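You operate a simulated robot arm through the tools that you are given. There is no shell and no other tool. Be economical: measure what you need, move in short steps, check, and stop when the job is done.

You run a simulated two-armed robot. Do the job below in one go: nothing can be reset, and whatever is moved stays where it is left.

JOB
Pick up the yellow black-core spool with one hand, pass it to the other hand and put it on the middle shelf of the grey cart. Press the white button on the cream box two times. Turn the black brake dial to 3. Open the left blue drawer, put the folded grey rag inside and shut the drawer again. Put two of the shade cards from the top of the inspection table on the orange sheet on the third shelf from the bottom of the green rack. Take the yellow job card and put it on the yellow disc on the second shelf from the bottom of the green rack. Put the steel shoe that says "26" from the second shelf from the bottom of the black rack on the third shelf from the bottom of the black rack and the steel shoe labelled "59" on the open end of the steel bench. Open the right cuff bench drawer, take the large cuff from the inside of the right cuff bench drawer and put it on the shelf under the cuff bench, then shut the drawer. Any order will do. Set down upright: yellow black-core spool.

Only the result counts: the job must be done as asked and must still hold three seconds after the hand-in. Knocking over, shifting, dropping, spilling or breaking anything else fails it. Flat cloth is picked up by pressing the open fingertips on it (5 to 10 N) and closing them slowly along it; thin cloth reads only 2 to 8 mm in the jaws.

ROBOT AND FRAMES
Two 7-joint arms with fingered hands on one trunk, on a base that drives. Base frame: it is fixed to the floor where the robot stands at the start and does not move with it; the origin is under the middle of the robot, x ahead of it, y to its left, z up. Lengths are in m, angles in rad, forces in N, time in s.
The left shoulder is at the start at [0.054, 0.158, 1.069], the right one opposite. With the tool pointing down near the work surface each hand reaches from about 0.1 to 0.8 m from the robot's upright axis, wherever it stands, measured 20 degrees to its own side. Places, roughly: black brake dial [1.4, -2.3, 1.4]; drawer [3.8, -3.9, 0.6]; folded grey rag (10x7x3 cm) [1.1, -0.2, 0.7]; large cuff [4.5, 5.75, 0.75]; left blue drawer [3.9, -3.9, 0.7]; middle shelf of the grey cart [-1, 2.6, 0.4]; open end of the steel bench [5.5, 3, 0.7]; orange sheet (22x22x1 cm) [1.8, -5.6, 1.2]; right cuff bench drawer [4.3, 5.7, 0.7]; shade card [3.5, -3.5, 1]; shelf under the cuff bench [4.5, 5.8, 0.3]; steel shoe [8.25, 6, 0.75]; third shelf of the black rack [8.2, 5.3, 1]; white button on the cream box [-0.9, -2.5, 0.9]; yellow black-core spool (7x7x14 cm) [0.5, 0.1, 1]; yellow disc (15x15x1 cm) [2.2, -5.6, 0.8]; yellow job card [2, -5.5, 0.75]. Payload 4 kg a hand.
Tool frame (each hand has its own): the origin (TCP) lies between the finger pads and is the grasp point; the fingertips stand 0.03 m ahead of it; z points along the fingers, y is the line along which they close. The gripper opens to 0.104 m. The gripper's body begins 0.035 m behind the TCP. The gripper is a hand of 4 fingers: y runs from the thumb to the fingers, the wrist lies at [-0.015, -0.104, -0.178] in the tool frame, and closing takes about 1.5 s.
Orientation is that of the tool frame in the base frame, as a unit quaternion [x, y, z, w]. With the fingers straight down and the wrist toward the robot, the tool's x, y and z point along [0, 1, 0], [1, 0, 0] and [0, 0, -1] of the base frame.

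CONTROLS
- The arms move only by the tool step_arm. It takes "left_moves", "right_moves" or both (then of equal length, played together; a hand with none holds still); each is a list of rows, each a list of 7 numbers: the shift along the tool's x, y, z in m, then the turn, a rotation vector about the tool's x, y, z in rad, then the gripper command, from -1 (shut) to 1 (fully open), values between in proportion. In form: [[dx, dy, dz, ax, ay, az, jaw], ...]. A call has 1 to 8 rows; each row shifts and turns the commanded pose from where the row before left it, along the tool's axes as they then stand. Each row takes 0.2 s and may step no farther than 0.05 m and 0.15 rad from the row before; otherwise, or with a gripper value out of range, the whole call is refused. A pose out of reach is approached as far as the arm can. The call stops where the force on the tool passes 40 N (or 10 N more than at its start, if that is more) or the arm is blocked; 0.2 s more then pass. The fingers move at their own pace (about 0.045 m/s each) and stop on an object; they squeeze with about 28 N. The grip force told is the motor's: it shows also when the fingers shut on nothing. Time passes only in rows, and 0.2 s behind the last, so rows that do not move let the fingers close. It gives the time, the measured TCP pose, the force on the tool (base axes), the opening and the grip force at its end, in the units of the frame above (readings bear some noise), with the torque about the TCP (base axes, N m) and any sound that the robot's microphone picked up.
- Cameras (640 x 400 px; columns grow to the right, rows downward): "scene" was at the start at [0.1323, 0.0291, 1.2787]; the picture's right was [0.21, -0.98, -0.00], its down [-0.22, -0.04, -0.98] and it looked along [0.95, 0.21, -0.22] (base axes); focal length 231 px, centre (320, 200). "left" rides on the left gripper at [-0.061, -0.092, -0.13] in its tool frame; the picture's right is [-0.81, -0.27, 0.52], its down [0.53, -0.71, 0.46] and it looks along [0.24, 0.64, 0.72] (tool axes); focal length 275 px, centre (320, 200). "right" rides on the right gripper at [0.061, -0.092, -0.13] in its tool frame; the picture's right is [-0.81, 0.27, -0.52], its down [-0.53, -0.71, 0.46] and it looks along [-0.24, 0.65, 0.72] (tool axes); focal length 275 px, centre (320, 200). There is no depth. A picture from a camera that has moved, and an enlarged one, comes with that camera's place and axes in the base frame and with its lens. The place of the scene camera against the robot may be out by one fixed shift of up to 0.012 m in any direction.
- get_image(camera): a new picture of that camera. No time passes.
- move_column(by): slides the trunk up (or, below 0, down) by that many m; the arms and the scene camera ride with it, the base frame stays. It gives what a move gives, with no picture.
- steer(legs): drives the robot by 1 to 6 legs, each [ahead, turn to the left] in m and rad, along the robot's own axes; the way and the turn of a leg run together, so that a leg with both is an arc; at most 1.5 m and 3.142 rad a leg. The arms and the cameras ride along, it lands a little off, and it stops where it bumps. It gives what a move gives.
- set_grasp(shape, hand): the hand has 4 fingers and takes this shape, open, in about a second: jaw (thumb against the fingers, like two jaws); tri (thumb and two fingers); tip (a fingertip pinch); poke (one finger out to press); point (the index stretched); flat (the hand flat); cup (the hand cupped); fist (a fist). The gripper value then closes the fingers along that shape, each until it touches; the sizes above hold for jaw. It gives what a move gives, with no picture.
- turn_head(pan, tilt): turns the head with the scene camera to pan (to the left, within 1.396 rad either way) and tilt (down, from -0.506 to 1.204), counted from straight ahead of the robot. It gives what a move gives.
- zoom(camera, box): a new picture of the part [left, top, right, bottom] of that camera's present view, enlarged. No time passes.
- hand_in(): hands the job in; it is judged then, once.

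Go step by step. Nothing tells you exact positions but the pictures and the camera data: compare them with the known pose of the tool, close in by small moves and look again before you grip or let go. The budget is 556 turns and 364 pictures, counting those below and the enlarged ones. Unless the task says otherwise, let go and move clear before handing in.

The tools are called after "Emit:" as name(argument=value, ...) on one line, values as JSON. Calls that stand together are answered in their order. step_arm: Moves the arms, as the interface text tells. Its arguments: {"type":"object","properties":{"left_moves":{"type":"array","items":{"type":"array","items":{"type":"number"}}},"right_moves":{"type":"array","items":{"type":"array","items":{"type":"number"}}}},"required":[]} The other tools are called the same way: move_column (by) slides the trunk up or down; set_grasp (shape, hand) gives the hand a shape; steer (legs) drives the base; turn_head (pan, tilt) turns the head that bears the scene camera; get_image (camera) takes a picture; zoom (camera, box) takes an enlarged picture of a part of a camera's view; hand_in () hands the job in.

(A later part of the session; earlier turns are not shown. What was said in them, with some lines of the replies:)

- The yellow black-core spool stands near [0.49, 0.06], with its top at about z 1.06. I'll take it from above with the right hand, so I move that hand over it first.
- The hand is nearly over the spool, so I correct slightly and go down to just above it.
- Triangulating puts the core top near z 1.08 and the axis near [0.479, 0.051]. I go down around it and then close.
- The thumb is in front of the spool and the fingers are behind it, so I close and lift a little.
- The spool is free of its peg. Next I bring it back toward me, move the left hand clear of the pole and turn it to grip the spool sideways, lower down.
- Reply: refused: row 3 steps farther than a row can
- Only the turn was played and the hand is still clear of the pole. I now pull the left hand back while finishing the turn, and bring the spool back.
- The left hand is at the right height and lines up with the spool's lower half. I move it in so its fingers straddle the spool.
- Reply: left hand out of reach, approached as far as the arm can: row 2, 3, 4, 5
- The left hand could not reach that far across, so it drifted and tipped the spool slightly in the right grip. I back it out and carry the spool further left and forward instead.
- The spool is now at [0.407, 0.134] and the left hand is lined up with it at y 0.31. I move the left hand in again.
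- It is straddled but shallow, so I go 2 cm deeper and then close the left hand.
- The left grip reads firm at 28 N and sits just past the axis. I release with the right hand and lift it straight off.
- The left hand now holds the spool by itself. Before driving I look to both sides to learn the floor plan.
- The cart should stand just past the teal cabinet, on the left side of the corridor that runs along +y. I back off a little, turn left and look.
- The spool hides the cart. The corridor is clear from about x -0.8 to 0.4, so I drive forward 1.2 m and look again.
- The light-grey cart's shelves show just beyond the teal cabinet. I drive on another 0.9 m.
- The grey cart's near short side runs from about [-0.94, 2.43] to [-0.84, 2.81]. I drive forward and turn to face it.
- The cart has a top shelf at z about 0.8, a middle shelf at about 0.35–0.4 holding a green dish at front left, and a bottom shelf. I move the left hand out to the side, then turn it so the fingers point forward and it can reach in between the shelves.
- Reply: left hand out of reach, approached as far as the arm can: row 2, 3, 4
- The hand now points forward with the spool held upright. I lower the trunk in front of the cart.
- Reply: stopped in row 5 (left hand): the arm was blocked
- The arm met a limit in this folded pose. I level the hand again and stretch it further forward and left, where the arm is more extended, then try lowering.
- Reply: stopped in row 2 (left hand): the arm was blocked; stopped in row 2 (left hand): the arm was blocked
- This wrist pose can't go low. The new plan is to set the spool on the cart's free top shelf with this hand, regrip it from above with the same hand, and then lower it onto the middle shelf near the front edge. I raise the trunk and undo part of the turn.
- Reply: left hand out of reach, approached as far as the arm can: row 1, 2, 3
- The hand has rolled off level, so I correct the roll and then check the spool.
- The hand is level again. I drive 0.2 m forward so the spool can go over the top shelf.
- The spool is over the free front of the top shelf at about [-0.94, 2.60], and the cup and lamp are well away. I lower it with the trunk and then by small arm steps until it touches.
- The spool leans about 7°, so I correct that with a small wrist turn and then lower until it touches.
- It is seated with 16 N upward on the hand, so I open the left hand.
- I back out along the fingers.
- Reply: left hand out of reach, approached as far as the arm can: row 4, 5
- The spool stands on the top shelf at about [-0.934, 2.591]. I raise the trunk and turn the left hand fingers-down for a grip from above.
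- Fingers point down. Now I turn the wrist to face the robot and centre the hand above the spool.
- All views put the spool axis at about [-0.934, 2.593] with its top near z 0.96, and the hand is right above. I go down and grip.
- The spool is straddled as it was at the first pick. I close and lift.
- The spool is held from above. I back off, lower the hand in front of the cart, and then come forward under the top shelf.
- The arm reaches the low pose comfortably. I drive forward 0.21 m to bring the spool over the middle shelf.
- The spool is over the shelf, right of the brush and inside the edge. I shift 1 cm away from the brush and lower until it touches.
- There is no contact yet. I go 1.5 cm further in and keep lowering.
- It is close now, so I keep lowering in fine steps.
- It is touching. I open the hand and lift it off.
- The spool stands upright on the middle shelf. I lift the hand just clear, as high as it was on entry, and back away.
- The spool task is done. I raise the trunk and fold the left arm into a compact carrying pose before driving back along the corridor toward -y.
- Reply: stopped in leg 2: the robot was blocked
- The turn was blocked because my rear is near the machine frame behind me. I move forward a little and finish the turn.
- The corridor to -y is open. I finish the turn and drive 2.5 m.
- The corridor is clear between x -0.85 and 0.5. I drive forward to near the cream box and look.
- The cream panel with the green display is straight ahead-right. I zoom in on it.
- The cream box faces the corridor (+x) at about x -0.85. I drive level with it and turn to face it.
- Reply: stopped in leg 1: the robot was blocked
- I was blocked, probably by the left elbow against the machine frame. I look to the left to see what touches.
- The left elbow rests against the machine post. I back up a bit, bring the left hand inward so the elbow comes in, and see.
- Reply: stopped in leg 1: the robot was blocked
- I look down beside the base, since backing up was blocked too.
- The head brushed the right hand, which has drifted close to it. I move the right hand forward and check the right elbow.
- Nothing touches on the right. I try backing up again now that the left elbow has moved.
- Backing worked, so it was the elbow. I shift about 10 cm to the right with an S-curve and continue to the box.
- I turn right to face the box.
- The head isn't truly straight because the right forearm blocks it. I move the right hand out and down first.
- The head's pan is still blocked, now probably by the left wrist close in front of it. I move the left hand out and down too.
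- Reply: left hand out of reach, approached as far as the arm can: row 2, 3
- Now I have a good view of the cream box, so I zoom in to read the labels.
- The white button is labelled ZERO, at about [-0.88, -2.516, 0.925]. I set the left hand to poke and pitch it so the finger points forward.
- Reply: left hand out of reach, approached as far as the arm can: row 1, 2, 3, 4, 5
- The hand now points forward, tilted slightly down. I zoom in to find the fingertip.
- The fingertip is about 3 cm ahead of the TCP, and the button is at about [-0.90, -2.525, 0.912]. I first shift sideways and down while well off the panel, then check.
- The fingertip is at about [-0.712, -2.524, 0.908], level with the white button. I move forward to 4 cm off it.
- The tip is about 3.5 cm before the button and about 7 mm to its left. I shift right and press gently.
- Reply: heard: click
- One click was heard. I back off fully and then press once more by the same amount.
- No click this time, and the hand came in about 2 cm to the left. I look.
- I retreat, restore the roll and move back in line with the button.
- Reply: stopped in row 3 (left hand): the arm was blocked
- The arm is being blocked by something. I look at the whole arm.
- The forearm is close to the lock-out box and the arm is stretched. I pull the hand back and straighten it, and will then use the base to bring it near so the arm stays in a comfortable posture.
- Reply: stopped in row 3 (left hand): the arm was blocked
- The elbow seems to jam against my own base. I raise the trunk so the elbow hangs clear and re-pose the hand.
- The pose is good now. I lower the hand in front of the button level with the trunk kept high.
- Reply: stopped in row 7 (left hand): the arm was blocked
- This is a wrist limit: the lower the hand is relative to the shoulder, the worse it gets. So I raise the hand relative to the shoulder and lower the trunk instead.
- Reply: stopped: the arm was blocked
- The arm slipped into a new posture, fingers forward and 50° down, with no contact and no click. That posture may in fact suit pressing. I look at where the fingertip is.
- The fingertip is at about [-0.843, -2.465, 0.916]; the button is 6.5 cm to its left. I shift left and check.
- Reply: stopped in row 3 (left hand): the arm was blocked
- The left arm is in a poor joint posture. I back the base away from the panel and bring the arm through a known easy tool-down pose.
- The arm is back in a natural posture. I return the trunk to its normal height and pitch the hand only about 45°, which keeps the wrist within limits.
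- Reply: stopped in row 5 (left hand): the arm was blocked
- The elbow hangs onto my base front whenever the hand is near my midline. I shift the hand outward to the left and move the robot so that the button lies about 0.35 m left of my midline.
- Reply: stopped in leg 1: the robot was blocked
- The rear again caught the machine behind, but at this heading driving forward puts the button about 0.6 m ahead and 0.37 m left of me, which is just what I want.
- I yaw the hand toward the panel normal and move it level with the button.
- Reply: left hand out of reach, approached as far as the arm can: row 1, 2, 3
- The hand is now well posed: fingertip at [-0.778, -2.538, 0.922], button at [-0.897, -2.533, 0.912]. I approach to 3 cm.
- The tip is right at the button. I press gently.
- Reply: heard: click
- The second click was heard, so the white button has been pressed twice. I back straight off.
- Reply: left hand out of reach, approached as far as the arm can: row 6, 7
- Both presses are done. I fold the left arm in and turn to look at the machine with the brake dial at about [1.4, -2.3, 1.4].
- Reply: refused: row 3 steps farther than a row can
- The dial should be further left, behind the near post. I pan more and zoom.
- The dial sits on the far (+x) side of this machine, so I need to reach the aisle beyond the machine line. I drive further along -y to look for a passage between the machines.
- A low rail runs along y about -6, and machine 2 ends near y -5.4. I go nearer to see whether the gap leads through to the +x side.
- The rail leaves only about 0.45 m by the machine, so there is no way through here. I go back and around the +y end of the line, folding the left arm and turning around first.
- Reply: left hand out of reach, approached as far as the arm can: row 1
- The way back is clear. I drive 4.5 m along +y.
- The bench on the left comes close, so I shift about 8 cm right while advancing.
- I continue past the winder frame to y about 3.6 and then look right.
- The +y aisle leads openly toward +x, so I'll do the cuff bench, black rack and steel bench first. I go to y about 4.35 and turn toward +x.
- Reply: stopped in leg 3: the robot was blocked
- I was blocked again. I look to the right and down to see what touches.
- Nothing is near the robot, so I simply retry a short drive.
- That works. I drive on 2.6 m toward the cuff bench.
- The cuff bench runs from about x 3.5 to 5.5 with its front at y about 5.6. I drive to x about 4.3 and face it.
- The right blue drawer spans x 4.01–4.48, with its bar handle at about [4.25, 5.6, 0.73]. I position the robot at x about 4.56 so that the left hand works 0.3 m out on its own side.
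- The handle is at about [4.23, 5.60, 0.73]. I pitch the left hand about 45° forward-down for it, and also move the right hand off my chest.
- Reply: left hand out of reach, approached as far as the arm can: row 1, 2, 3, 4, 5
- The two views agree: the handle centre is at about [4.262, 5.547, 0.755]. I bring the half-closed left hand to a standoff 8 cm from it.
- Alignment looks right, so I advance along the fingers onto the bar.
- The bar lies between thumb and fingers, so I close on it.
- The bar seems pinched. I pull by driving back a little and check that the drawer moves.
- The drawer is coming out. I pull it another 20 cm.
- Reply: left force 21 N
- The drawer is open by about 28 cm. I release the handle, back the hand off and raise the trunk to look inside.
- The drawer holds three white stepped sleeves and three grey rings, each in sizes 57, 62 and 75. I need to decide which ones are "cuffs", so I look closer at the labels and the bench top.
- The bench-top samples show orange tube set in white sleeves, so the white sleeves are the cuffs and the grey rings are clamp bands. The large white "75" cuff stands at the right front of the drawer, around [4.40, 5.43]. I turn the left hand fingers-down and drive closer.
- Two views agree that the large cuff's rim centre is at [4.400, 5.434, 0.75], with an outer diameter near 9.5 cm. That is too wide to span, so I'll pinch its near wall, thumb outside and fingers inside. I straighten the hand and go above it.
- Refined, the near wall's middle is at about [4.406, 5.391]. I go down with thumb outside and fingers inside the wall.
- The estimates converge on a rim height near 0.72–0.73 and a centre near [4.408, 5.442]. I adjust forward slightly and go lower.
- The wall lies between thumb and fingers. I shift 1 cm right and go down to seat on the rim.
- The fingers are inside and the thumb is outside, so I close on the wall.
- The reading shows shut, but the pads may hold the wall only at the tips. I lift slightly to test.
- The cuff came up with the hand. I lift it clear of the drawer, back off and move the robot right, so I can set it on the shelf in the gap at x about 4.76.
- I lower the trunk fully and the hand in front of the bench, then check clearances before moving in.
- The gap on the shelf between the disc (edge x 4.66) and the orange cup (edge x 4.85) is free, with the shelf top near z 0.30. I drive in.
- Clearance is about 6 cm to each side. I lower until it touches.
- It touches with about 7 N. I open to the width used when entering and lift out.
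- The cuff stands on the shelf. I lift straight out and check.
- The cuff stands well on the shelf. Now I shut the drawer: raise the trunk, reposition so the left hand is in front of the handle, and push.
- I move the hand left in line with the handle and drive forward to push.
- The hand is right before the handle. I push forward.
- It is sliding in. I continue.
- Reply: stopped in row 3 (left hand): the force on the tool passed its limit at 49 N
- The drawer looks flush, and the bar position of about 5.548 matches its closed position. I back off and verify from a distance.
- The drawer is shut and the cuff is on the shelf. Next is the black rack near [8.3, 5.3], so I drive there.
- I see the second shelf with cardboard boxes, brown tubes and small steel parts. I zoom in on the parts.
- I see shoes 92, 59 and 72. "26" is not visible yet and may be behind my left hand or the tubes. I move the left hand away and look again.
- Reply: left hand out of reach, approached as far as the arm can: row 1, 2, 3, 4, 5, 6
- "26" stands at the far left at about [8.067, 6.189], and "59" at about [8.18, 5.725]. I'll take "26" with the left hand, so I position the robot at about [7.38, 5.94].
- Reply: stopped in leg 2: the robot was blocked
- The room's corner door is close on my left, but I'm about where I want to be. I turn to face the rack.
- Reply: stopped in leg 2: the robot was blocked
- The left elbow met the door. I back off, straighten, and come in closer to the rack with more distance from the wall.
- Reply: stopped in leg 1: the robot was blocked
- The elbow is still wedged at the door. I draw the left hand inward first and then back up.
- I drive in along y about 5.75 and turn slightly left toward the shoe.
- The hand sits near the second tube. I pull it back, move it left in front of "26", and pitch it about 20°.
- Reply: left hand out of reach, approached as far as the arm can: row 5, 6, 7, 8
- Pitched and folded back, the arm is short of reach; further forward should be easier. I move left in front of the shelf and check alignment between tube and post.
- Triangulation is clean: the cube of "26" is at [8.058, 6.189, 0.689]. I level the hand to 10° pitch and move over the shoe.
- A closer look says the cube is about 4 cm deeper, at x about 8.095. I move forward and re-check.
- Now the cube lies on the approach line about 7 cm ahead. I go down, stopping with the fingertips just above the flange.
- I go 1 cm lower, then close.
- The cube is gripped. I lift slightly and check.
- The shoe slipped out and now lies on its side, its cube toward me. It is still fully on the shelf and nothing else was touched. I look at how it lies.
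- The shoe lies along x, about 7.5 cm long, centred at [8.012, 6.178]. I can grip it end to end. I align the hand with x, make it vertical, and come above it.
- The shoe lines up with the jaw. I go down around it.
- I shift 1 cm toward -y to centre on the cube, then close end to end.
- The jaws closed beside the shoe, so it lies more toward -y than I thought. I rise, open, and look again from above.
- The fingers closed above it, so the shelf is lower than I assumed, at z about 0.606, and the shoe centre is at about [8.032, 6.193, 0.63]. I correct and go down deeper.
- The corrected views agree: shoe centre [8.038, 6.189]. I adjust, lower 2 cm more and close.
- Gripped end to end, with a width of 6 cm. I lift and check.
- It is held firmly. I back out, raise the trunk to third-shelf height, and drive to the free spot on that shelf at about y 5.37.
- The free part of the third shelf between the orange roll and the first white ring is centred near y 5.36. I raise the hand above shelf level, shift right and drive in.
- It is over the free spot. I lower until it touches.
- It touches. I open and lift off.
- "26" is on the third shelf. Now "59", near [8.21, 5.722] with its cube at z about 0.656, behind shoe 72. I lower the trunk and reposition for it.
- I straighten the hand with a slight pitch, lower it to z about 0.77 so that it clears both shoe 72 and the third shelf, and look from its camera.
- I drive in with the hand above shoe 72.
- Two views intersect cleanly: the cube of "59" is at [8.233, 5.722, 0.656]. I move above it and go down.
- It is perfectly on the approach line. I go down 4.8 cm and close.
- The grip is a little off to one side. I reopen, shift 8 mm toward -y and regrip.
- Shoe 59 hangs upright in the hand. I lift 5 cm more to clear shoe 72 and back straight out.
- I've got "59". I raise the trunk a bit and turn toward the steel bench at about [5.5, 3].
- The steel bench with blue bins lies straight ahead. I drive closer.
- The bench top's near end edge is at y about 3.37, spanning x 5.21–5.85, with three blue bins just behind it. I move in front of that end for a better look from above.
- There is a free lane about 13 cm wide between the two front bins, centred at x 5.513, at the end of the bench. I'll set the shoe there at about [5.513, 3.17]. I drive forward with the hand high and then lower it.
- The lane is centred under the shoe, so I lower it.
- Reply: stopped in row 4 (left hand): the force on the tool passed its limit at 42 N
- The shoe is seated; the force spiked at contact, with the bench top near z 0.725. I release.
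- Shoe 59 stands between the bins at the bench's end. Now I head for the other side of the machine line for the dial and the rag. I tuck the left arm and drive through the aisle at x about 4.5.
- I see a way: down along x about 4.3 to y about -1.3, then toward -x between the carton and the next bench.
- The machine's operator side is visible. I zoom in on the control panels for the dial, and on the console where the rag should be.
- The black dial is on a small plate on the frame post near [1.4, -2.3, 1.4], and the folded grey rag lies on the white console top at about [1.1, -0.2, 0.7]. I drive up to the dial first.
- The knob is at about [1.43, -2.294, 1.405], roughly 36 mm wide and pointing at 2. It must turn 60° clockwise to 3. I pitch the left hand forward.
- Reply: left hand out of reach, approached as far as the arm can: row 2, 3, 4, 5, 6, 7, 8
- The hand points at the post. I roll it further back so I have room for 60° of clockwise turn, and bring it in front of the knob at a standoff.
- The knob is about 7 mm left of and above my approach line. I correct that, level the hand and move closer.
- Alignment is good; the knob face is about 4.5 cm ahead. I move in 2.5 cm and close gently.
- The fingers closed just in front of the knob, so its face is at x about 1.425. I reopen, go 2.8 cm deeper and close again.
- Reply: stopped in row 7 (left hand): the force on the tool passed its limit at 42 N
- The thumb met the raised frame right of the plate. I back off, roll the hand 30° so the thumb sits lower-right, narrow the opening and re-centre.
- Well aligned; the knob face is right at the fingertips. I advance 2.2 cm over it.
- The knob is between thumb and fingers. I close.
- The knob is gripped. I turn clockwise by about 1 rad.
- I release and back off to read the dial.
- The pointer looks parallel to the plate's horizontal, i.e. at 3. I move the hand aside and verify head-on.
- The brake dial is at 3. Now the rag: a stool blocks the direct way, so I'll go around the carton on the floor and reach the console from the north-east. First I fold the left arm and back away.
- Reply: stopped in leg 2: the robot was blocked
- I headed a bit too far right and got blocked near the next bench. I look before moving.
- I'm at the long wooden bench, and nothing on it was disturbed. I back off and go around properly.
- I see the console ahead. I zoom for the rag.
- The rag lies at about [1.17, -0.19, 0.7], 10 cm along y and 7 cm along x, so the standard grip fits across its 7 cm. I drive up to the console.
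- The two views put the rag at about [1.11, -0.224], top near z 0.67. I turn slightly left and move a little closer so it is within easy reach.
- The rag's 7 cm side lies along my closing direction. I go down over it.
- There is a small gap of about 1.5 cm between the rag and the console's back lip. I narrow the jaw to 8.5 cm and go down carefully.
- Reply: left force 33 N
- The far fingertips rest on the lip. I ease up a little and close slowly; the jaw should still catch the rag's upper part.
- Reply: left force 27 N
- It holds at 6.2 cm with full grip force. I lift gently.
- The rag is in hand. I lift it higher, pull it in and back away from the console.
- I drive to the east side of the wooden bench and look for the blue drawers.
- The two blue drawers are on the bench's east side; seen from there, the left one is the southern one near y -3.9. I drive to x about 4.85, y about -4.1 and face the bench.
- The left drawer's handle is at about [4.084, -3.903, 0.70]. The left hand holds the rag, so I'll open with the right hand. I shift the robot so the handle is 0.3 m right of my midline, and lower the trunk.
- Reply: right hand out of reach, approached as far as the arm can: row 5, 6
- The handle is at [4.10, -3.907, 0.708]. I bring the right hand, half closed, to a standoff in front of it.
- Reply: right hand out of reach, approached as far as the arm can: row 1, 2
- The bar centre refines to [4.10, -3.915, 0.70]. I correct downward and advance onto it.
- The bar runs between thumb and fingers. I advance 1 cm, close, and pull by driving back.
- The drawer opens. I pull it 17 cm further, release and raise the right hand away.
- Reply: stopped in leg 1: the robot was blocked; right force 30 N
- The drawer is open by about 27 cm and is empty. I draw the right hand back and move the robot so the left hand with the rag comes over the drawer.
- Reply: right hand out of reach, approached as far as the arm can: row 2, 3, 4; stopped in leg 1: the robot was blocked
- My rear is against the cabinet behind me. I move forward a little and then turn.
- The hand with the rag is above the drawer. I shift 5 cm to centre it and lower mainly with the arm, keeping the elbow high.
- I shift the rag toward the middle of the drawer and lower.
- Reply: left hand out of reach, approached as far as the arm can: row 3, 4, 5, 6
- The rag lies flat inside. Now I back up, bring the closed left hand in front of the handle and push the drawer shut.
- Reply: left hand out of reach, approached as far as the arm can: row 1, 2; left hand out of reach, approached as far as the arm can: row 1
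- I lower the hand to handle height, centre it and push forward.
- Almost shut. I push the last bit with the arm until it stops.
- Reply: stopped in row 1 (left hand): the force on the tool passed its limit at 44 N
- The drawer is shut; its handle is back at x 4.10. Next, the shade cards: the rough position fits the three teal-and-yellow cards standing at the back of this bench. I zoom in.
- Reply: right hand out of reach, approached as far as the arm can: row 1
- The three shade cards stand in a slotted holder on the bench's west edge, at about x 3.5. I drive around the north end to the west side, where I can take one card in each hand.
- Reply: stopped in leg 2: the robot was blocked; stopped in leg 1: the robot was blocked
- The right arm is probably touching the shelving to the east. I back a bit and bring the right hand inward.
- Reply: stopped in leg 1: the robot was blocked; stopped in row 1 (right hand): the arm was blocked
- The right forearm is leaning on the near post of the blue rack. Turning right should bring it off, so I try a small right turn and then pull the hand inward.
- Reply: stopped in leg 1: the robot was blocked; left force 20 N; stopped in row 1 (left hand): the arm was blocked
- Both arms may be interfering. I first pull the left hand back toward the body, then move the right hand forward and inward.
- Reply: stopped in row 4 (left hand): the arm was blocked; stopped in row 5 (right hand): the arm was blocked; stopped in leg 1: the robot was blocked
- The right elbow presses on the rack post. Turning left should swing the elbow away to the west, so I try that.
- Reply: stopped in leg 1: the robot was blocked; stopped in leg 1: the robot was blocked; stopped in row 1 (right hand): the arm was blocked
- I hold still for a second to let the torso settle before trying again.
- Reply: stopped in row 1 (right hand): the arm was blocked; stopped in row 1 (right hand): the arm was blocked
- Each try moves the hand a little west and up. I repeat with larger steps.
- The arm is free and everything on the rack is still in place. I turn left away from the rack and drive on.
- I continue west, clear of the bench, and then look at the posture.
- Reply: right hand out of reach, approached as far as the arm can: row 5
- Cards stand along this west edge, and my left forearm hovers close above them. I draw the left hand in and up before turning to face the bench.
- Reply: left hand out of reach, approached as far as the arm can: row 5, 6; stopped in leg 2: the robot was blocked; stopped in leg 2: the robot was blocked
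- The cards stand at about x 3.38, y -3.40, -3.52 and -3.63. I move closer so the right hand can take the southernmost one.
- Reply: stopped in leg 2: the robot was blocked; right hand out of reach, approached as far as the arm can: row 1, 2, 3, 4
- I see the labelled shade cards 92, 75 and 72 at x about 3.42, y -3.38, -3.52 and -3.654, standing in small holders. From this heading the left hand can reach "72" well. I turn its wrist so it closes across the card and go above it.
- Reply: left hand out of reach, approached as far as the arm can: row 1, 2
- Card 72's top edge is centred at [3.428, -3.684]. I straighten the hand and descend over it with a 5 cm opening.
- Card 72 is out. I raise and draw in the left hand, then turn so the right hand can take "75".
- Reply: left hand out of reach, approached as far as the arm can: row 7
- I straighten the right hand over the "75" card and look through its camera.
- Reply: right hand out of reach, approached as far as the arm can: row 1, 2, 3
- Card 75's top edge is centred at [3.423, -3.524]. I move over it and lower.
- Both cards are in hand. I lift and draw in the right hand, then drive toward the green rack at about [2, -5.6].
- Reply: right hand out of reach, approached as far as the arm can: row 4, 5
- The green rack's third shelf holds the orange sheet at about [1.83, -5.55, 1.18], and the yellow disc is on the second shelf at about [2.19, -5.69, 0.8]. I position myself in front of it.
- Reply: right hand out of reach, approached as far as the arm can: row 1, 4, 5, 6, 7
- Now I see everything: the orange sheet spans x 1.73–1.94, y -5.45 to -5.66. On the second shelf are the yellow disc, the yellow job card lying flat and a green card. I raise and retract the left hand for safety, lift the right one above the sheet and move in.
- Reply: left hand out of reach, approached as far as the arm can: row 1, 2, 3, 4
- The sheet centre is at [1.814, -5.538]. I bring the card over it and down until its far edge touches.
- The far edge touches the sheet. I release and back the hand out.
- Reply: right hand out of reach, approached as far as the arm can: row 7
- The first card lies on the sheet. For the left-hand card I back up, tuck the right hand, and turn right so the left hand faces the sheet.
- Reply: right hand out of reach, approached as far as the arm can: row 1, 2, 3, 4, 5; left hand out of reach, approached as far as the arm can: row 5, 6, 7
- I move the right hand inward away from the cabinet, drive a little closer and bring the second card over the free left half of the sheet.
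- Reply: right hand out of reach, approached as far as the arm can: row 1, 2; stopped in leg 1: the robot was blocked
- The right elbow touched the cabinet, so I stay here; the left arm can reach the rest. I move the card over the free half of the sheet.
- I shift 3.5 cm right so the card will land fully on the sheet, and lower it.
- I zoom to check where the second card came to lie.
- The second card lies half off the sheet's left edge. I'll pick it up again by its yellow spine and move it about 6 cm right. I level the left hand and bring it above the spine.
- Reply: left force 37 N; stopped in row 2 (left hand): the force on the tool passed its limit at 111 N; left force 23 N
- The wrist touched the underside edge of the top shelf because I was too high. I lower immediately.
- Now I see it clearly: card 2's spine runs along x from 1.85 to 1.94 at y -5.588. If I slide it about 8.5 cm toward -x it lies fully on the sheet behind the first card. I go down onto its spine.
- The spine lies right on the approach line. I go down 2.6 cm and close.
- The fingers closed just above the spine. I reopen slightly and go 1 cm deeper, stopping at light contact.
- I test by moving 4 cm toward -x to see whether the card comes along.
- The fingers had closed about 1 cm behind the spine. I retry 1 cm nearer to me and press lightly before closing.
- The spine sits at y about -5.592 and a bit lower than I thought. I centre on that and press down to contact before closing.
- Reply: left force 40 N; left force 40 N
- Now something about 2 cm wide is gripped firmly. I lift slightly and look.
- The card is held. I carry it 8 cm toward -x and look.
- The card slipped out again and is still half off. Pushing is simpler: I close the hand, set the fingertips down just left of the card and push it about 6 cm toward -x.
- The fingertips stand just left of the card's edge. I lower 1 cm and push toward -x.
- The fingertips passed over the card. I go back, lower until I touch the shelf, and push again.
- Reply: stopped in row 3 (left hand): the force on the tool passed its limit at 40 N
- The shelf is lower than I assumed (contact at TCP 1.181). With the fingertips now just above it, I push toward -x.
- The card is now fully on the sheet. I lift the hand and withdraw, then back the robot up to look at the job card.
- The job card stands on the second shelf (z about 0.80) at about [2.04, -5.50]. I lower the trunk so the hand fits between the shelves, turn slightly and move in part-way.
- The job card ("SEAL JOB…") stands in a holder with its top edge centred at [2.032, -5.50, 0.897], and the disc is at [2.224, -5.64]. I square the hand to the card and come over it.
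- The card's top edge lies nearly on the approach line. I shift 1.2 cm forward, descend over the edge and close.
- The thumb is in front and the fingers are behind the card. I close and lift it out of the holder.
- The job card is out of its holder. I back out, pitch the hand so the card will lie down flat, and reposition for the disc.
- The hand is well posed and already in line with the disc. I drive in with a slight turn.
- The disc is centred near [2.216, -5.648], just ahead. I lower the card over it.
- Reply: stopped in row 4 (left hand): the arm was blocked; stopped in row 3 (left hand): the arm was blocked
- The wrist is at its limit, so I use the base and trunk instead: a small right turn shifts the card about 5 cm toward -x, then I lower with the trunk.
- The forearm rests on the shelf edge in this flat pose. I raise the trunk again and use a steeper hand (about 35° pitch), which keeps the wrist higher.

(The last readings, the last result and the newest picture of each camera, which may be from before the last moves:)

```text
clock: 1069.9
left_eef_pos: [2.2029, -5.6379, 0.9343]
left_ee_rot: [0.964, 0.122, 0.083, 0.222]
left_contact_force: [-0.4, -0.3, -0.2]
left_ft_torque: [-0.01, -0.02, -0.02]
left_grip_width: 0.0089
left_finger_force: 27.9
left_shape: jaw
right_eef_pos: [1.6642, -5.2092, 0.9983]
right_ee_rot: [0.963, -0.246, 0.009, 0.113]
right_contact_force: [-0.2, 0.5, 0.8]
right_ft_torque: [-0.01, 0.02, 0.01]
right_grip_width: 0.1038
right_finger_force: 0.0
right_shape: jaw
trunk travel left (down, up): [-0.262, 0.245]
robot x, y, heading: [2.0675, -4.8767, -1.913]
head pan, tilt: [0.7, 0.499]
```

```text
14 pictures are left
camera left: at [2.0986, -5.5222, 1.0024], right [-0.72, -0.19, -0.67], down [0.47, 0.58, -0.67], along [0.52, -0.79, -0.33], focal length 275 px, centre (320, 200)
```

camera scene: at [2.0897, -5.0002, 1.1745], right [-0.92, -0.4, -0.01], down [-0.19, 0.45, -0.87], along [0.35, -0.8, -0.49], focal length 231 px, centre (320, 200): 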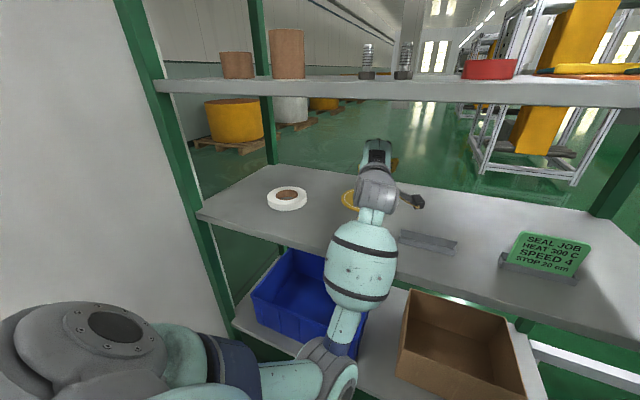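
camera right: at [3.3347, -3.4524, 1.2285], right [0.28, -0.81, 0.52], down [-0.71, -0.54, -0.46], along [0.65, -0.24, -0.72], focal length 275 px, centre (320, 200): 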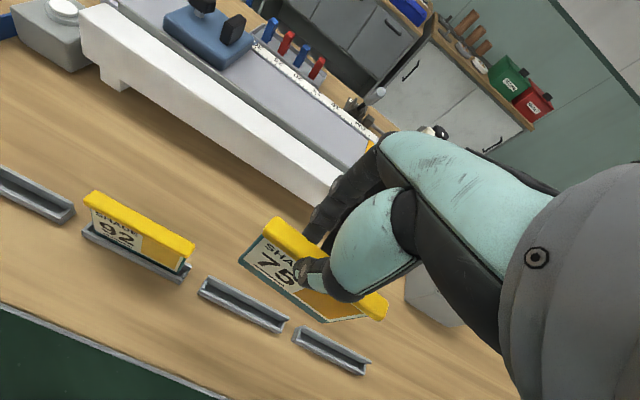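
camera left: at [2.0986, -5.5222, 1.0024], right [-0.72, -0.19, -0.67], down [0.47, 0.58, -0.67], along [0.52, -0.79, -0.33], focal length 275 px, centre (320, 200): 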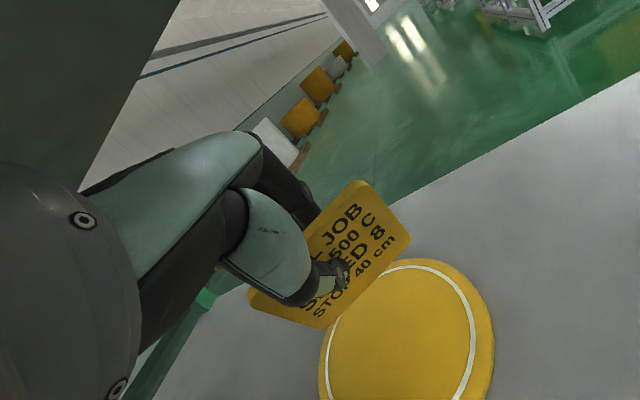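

The card's lower edge is now over the disc's far half. When released it will tip back toward me and lie centred on the disc. I lower to contact.

Emit:
step_arm(left_moves=[[-0.002, -0.007, 0.0135, 0, 0, 0, -1], [-0.002, -0.007, 0.0135, 0, 0, 0, -1], [-0.001, -0.004, 0.008, 0, 0, 0, -1], [0, 0, 0, 0, 0, 0, -1]])

Emit:
step_arm(left_moves=[[-0.001, -0.0025, 0.005, 0, 0, 0, -1], [-0.001, -0.0025, 0.005, 0, 0, 0, -1], [0, 0, 0, 0, 0, 0, -1]])

Emit:
get_image(camera="left")

```text
clock: 1070.9
left_eef_pos: [2.2036, -5.6371, 0.8957]
left_ee_rot: [0.963, 0.121, 0.083, 0.224]
left_contact_force: [-0.7, -0.5, 2.4]
left_ft_torque: [0.04, -0.07, -0.01]
left_grip_width: 0.009
left_finger_force: 27.7
left_shape: jaw
right_eef_pos: [1.6637, -5.2095, 0.9987]
right_ee_rot: [0.962, -0.247, 0.01, 0.113]
right_contact_force: [-1.0, -0.1, -0.8]
right_ft_torque: [-0.04, 0.0, -0.02]
right_grip_width: 0.104
right_finger_force: 0.1
right_shape: jaw
trunk travel left (down, up): [-0.262, 0.245]
robot x, y, heading: [2.0632, -4.8765, -1.908]
head pan, tilt: [0.7, 0.499]
```

```text
clock: 1071.7
left_eef_pos: [2.2044, -5.6377, 0.8858]
left_ee_rot: [0.963, 0.12, 0.083, 0.226]
left_contact_force: [-1.4, -0.5, 11.9]
left_ft_torque: [-0.4, -0.11, -0.01]
left_grip_width: 0.0095
left_finger_force: 28.0
left_shape: jaw
right_eef_pos: [1.6635, -5.2076, 0.9994]
right_ee_rot: [0.962, -0.248, 0.01, 0.113]
right_contact_force: [0.9, -0.4, 0.6]
right_ft_torque: [-0.01, -0.05, 0.01]
right_grip_width: 0.1039
right_finger_force: 0.0
right_shape: jaw
trunk travel left (down, up): [-0.262, 0.245]
robot x, y, heading: [2.0703, -4.8781, -1.91]
head pan, tilt: [0.7, 0.499]
```

```text
13 pictures are left
camera left: at [2.0977, -5.5213, 0.9529], right [-0.72, -0.2, -0.67], down [0.47, 0.58, -0.67], along [0.52, -0.79, -0.32], focal length 275 px, centre (320, 200)
```

left: 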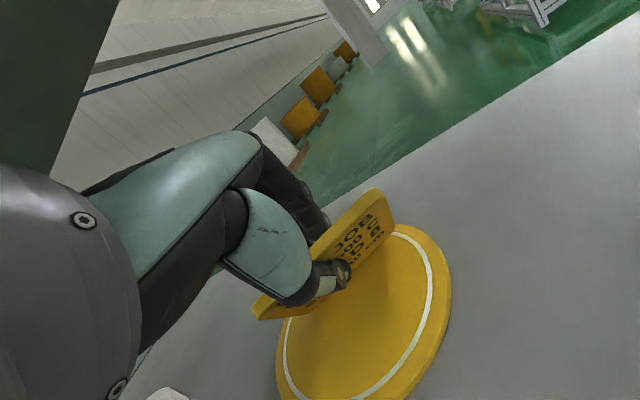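

The card stands on the disc's far half. I loosen the grip and draw the hand toward me, so the fingers behind it tip the card toward the disc's centre.

Emit:
step_arm(left_moves=[[0, -0.015, -0.008, 0, 0, 0, -1], [0, 0, 0, 0, 0, 0, -0.7], [0, -0.012, 0.002, 0, 0, 0, -0.5], [0, -0.015, -0.002, 0, 0, 0, -0.4], [0, -0.02, -0.006, 0, 0, 0, -0.3], [0, -0.02, -0.01, 0, 0, 0, -0.2], [0, -0.02, -0.015, 0, 0, 0, 0], [0, 0, 0, 0, 0, 0, 0]])

Emit:
get_image(camera="left")

```text
clock: 1073.5
left_eef_pos: [2.179, -5.5404, 0.8881]
left_ee_rot: [0.959, 0.124, 0.089, 0.239]
left_contact_force: [-0.1, 0.6, -0.4]
left_ft_torque: [0.02, -0.04, 0.0]
left_grip_width: 0.0515
left_finger_force: 0.1
left_shape: jaw
right_eef_pos: [1.6639, -5.2086, 1.0]
right_ee_rot: [0.963, -0.246, 0.009, 0.113]
right_contact_force: [-0.2, 0.5, 0.0]
right_ft_torque: [0.0, 0.01, 0.01]
right_grip_width: 0.104
right_finger_force: 0.0
right_shape: jaw
trunk travel left (down, up): [-0.262, 0.245]
robot x, y, heading: [2.0622, -4.8803, -1.912]
head pan, tilt: [0.7, 0.499]
```

```text
12 pictures are left
camera left: at [2.0735, -5.4224, 0.951], right [-0.71, -0.22, -0.67], down [0.47, 0.56, -0.68], along [0.53, -0.8, -0.29], focal length 275 px, centre (320, 200)
```

left: 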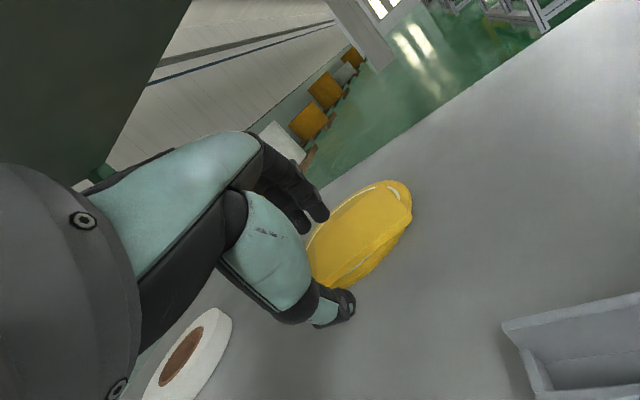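

The card has fallen flat onto the disc. I lift the hand away and back out to verify.

Emit:
step_arm(left_moves=[[0, 0, -0.02, 0, 0, 0, 0], [0, 0, -0.025, 0, 0, 0, 0], [0, -0.03, -0.015, 0, 0, 0, 0], [0, -0.04, -0.02, 0, 0, 0, 0], [0, -0.04, -0.02, 0, 0, 0, 0.5]])

Emit:
steer(legs=[[-0.3, 0]])

Emit:
move_column(by=0.2)

Emit:
turn_head(pan=0.2, tilt=0.5)

Emit:
get_image(camera="scene")

```text
clock: 1074.7
left_eef_pos: [2.1262, -5.4101, 1.0054]
left_ee_rot: [0.939, 0.136, 0.029, 0.314]
left_contact_force: [-0.4, 0.5, 0.2]
left_ft_torque: [0.0, 0.01, -0.03]
left_grip_width: 0.0773
left_finger_force: 0.1
left_shape: jaw
right_eef_pos: [1.6685, -5.1952, 1.0038]
right_ee_rot: [0.962, -0.245, 0.008, 0.12]
right_contact_force: [-0.6, 0.5, 0.3]
right_ft_torque: [-0.03, -0.03, 0.0]
right_grip_width: 0.1039
right_finger_force: 0.0
right_shape: jaw
trunk travel left (down, up): [-0.262, 0.245]
robot x, y, heading: [2.0635, -4.8812, -1.913]
head pan, tilt: [0.7, 0.499]
stopped in row 5 (left hand): the arm was blocked; the commanded pose is now the measured one
```

```text
clock: 1076.8
left_eef_pos: [2.2265, -5.124, 1.0042]
left_ee_rot: [0.94, 0.137, 0.03, 0.312]
left_contact_force: [-0.2, -0.3, 0.4]
left_ft_torque: [0.02, 0.0, 0.03]
left_grip_width: 0.0776
left_finger_force: 0.1
left_shape: jaw
right_eef_pos: [1.7697, -4.9119, 1.0042]
right_ee_rot: [0.962, -0.245, 0.009, 0.12]
right_contact_force: [-0.6, 0.3, 0.6]
right_ft_torque: [0.0, 0.0, -0.02]
right_grip_width: 0.104
right_finger_force: 0.0
right_shape: jaw
trunk travel left (down, up): [-0.262, 0.245]
robot x, y, heading: [2.1658, -4.5917, -1.908]
head pan, tilt: [0.7, 0.499]
```

```text
clock: 1079.0
left_eef_pos: [2.231, -5.115, 1.2101]
left_ee_rot: [0.938, 0.137, 0.028, 0.317]
left_contact_force: [0.0, -0.1, -0.2]
left_ft_torque: [0.03, 0.01, -0.02]
left_grip_width: 0.0778
left_finger_force: 0.0
left_shape: jaw
right_eef_pos: [1.7686, -4.9055, 1.2082]
right_ee_rot: [0.96, -0.252, 0.015, 0.12]
right_contact_force: [0.5, -0.3, 0.8]
right_ft_torque: [-0.02, 0.0, 0.04]
right_grip_width: 0.1041
right_finger_force: 0.1
right_shape: jaw
trunk travel left (down, up): [-0.462, 0.045]
robot x, y, heading: [2.1672, -4.5956, -1.908]
head pan, tilt: [0.7, 0.499]
```

```text
clock: 1079.9
left_eef_pos: [2.231, -5.113, 1.2095]
left_ee_rot: [0.938, 0.137, 0.028, 0.317]
left_contact_force: [0.3, -0.4, -0.3]
left_ft_torque: [0.01, -0.04, -0.03]
left_grip_width: 0.0781
left_finger_force: 0.0
left_shape: jaw
right_eef_pos: [1.7682, -4.9061, 1.2087]
right_ee_rot: [0.96, -0.252, 0.014, 0.12]
right_contact_force: [0.7, 0.0, 0.4]
right_ft_torque: [-0.02, -0.03, -0.03]
right_grip_width: 0.1041
right_finger_force: 0.1
right_shape: jaw
trunk travel left (down, up): [-0.462, 0.045]
robot x, y, heading: [2.1675, -4.5921, -1.911]
head pan, tilt: [0.201, 0.499]
```

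```text
11 pictures are left
camera scene: at [2.1314, -4.7214, 1.4393], right [-0.99, 0.14, 0.0], down [0.07, 0.49, -0.87], along [-0.12, -0.86, -0.49], focal length 231 px, centre (320, 200)
```

scene: 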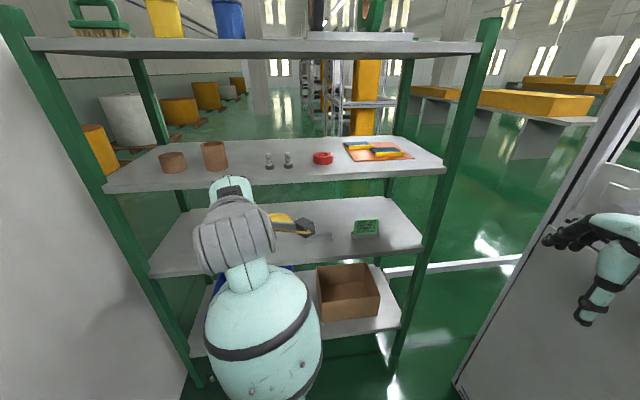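

Emit:
step_arm(left_moves=[[0.04, -0.02, 0, 0, 0, 0, 1], [0.04, -0.02, 0, 0, 0, 0, 1], [0.04, -0.02, 0, 0, 0, 0, 1], [0.04, 0, 0, 0, 0, 0, 1]])

Emit:
zoom(camera="scene", box=[190, 120, 450, 280])

```text
clock: 1080.9
left_eef_pos: [2.2921, -5.1398, 1.1704]
left_ee_rot: [0.94, 0.136, 0.029, 0.312]
left_contact_force: [-0.1, -0.7, -0.3]
left_ft_torque: [0.01, 0.02, -0.02]
left_grip_width: 0.1037
left_finger_force: 0.0
left_shape: jaw
left hand out of reach, approached as far as the arm can: row 1, 2, 3, 4
right_eef_pos: [1.7698, -4.9063, 1.2098]
right_ee_rot: [0.96, -0.252, 0.014, 0.12]
right_contact_force: [0.8, 0.4, 0.9]
right_ft_torque: [0.01, 0.01, -0.01]
right_grip_width: 0.1037
right_finger_force: 0.0
right_shape: jaw
trunk travel left (down, up): [-0.462, 0.045]
robot x, y, heading: [2.168, -4.5945, -1.907]
head pan, tilt: [0.201, 0.499]
```

```text
2.46 times, centred on (320, 200) of scene
camera zoom: at [2.1325, -4.7224, 1.4392], right [-0.99, 0.14, 0.0], down [0.07, 0.49, -0.87], along [-0.12, -0.86, -0.49], focal length 570 px, centre (320, 200)
```

zoom: 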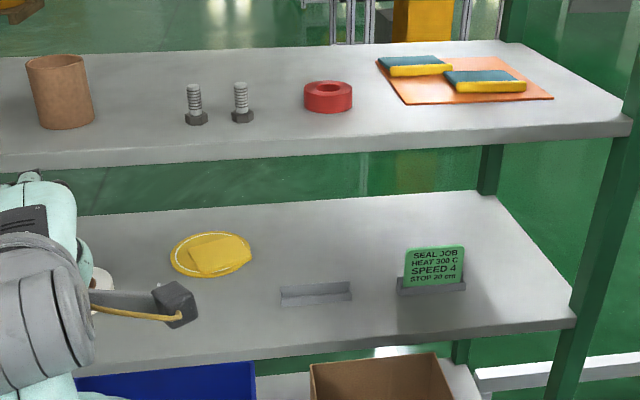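

Both shade cards lie on the orange sheet and the job card lies on the yellow disc. Both hands are empty and clear, and every item of the job is done, so I hand in.

Emit:
hand_in()

```text
The job is handed in.
```

I handed the job in with every item carried out. I saw or felt each result as I did it, but I don't have the verdict. A few things are less certain than the rest:

- **Large cuff:** the drawer held three white stepped sleeves and three grey rings, and nothing was labelled "cuff". I took the large white sleeve marked 75, judging from the finished samples on the bench top.
- **Steel shoe 59:** it stands between two blue bins at the end of the steel bench nearest the cuff bench, which I took to be the open end.
- **Steel shoe 26:** it slipped and tipped onto its side while I was picking it up. It now lies on its side on the third shelf of the black rack.
- **Shade cards:** both are on the orange sheet. One landed half off and I pushed it on, so it sits flush with the sheet's left edge.
- **Contacts:** my arms leaned on the blue rack post and touched the green rack's top shelf, a machine frame and the door. Nothing I could see in the pictures had moved.
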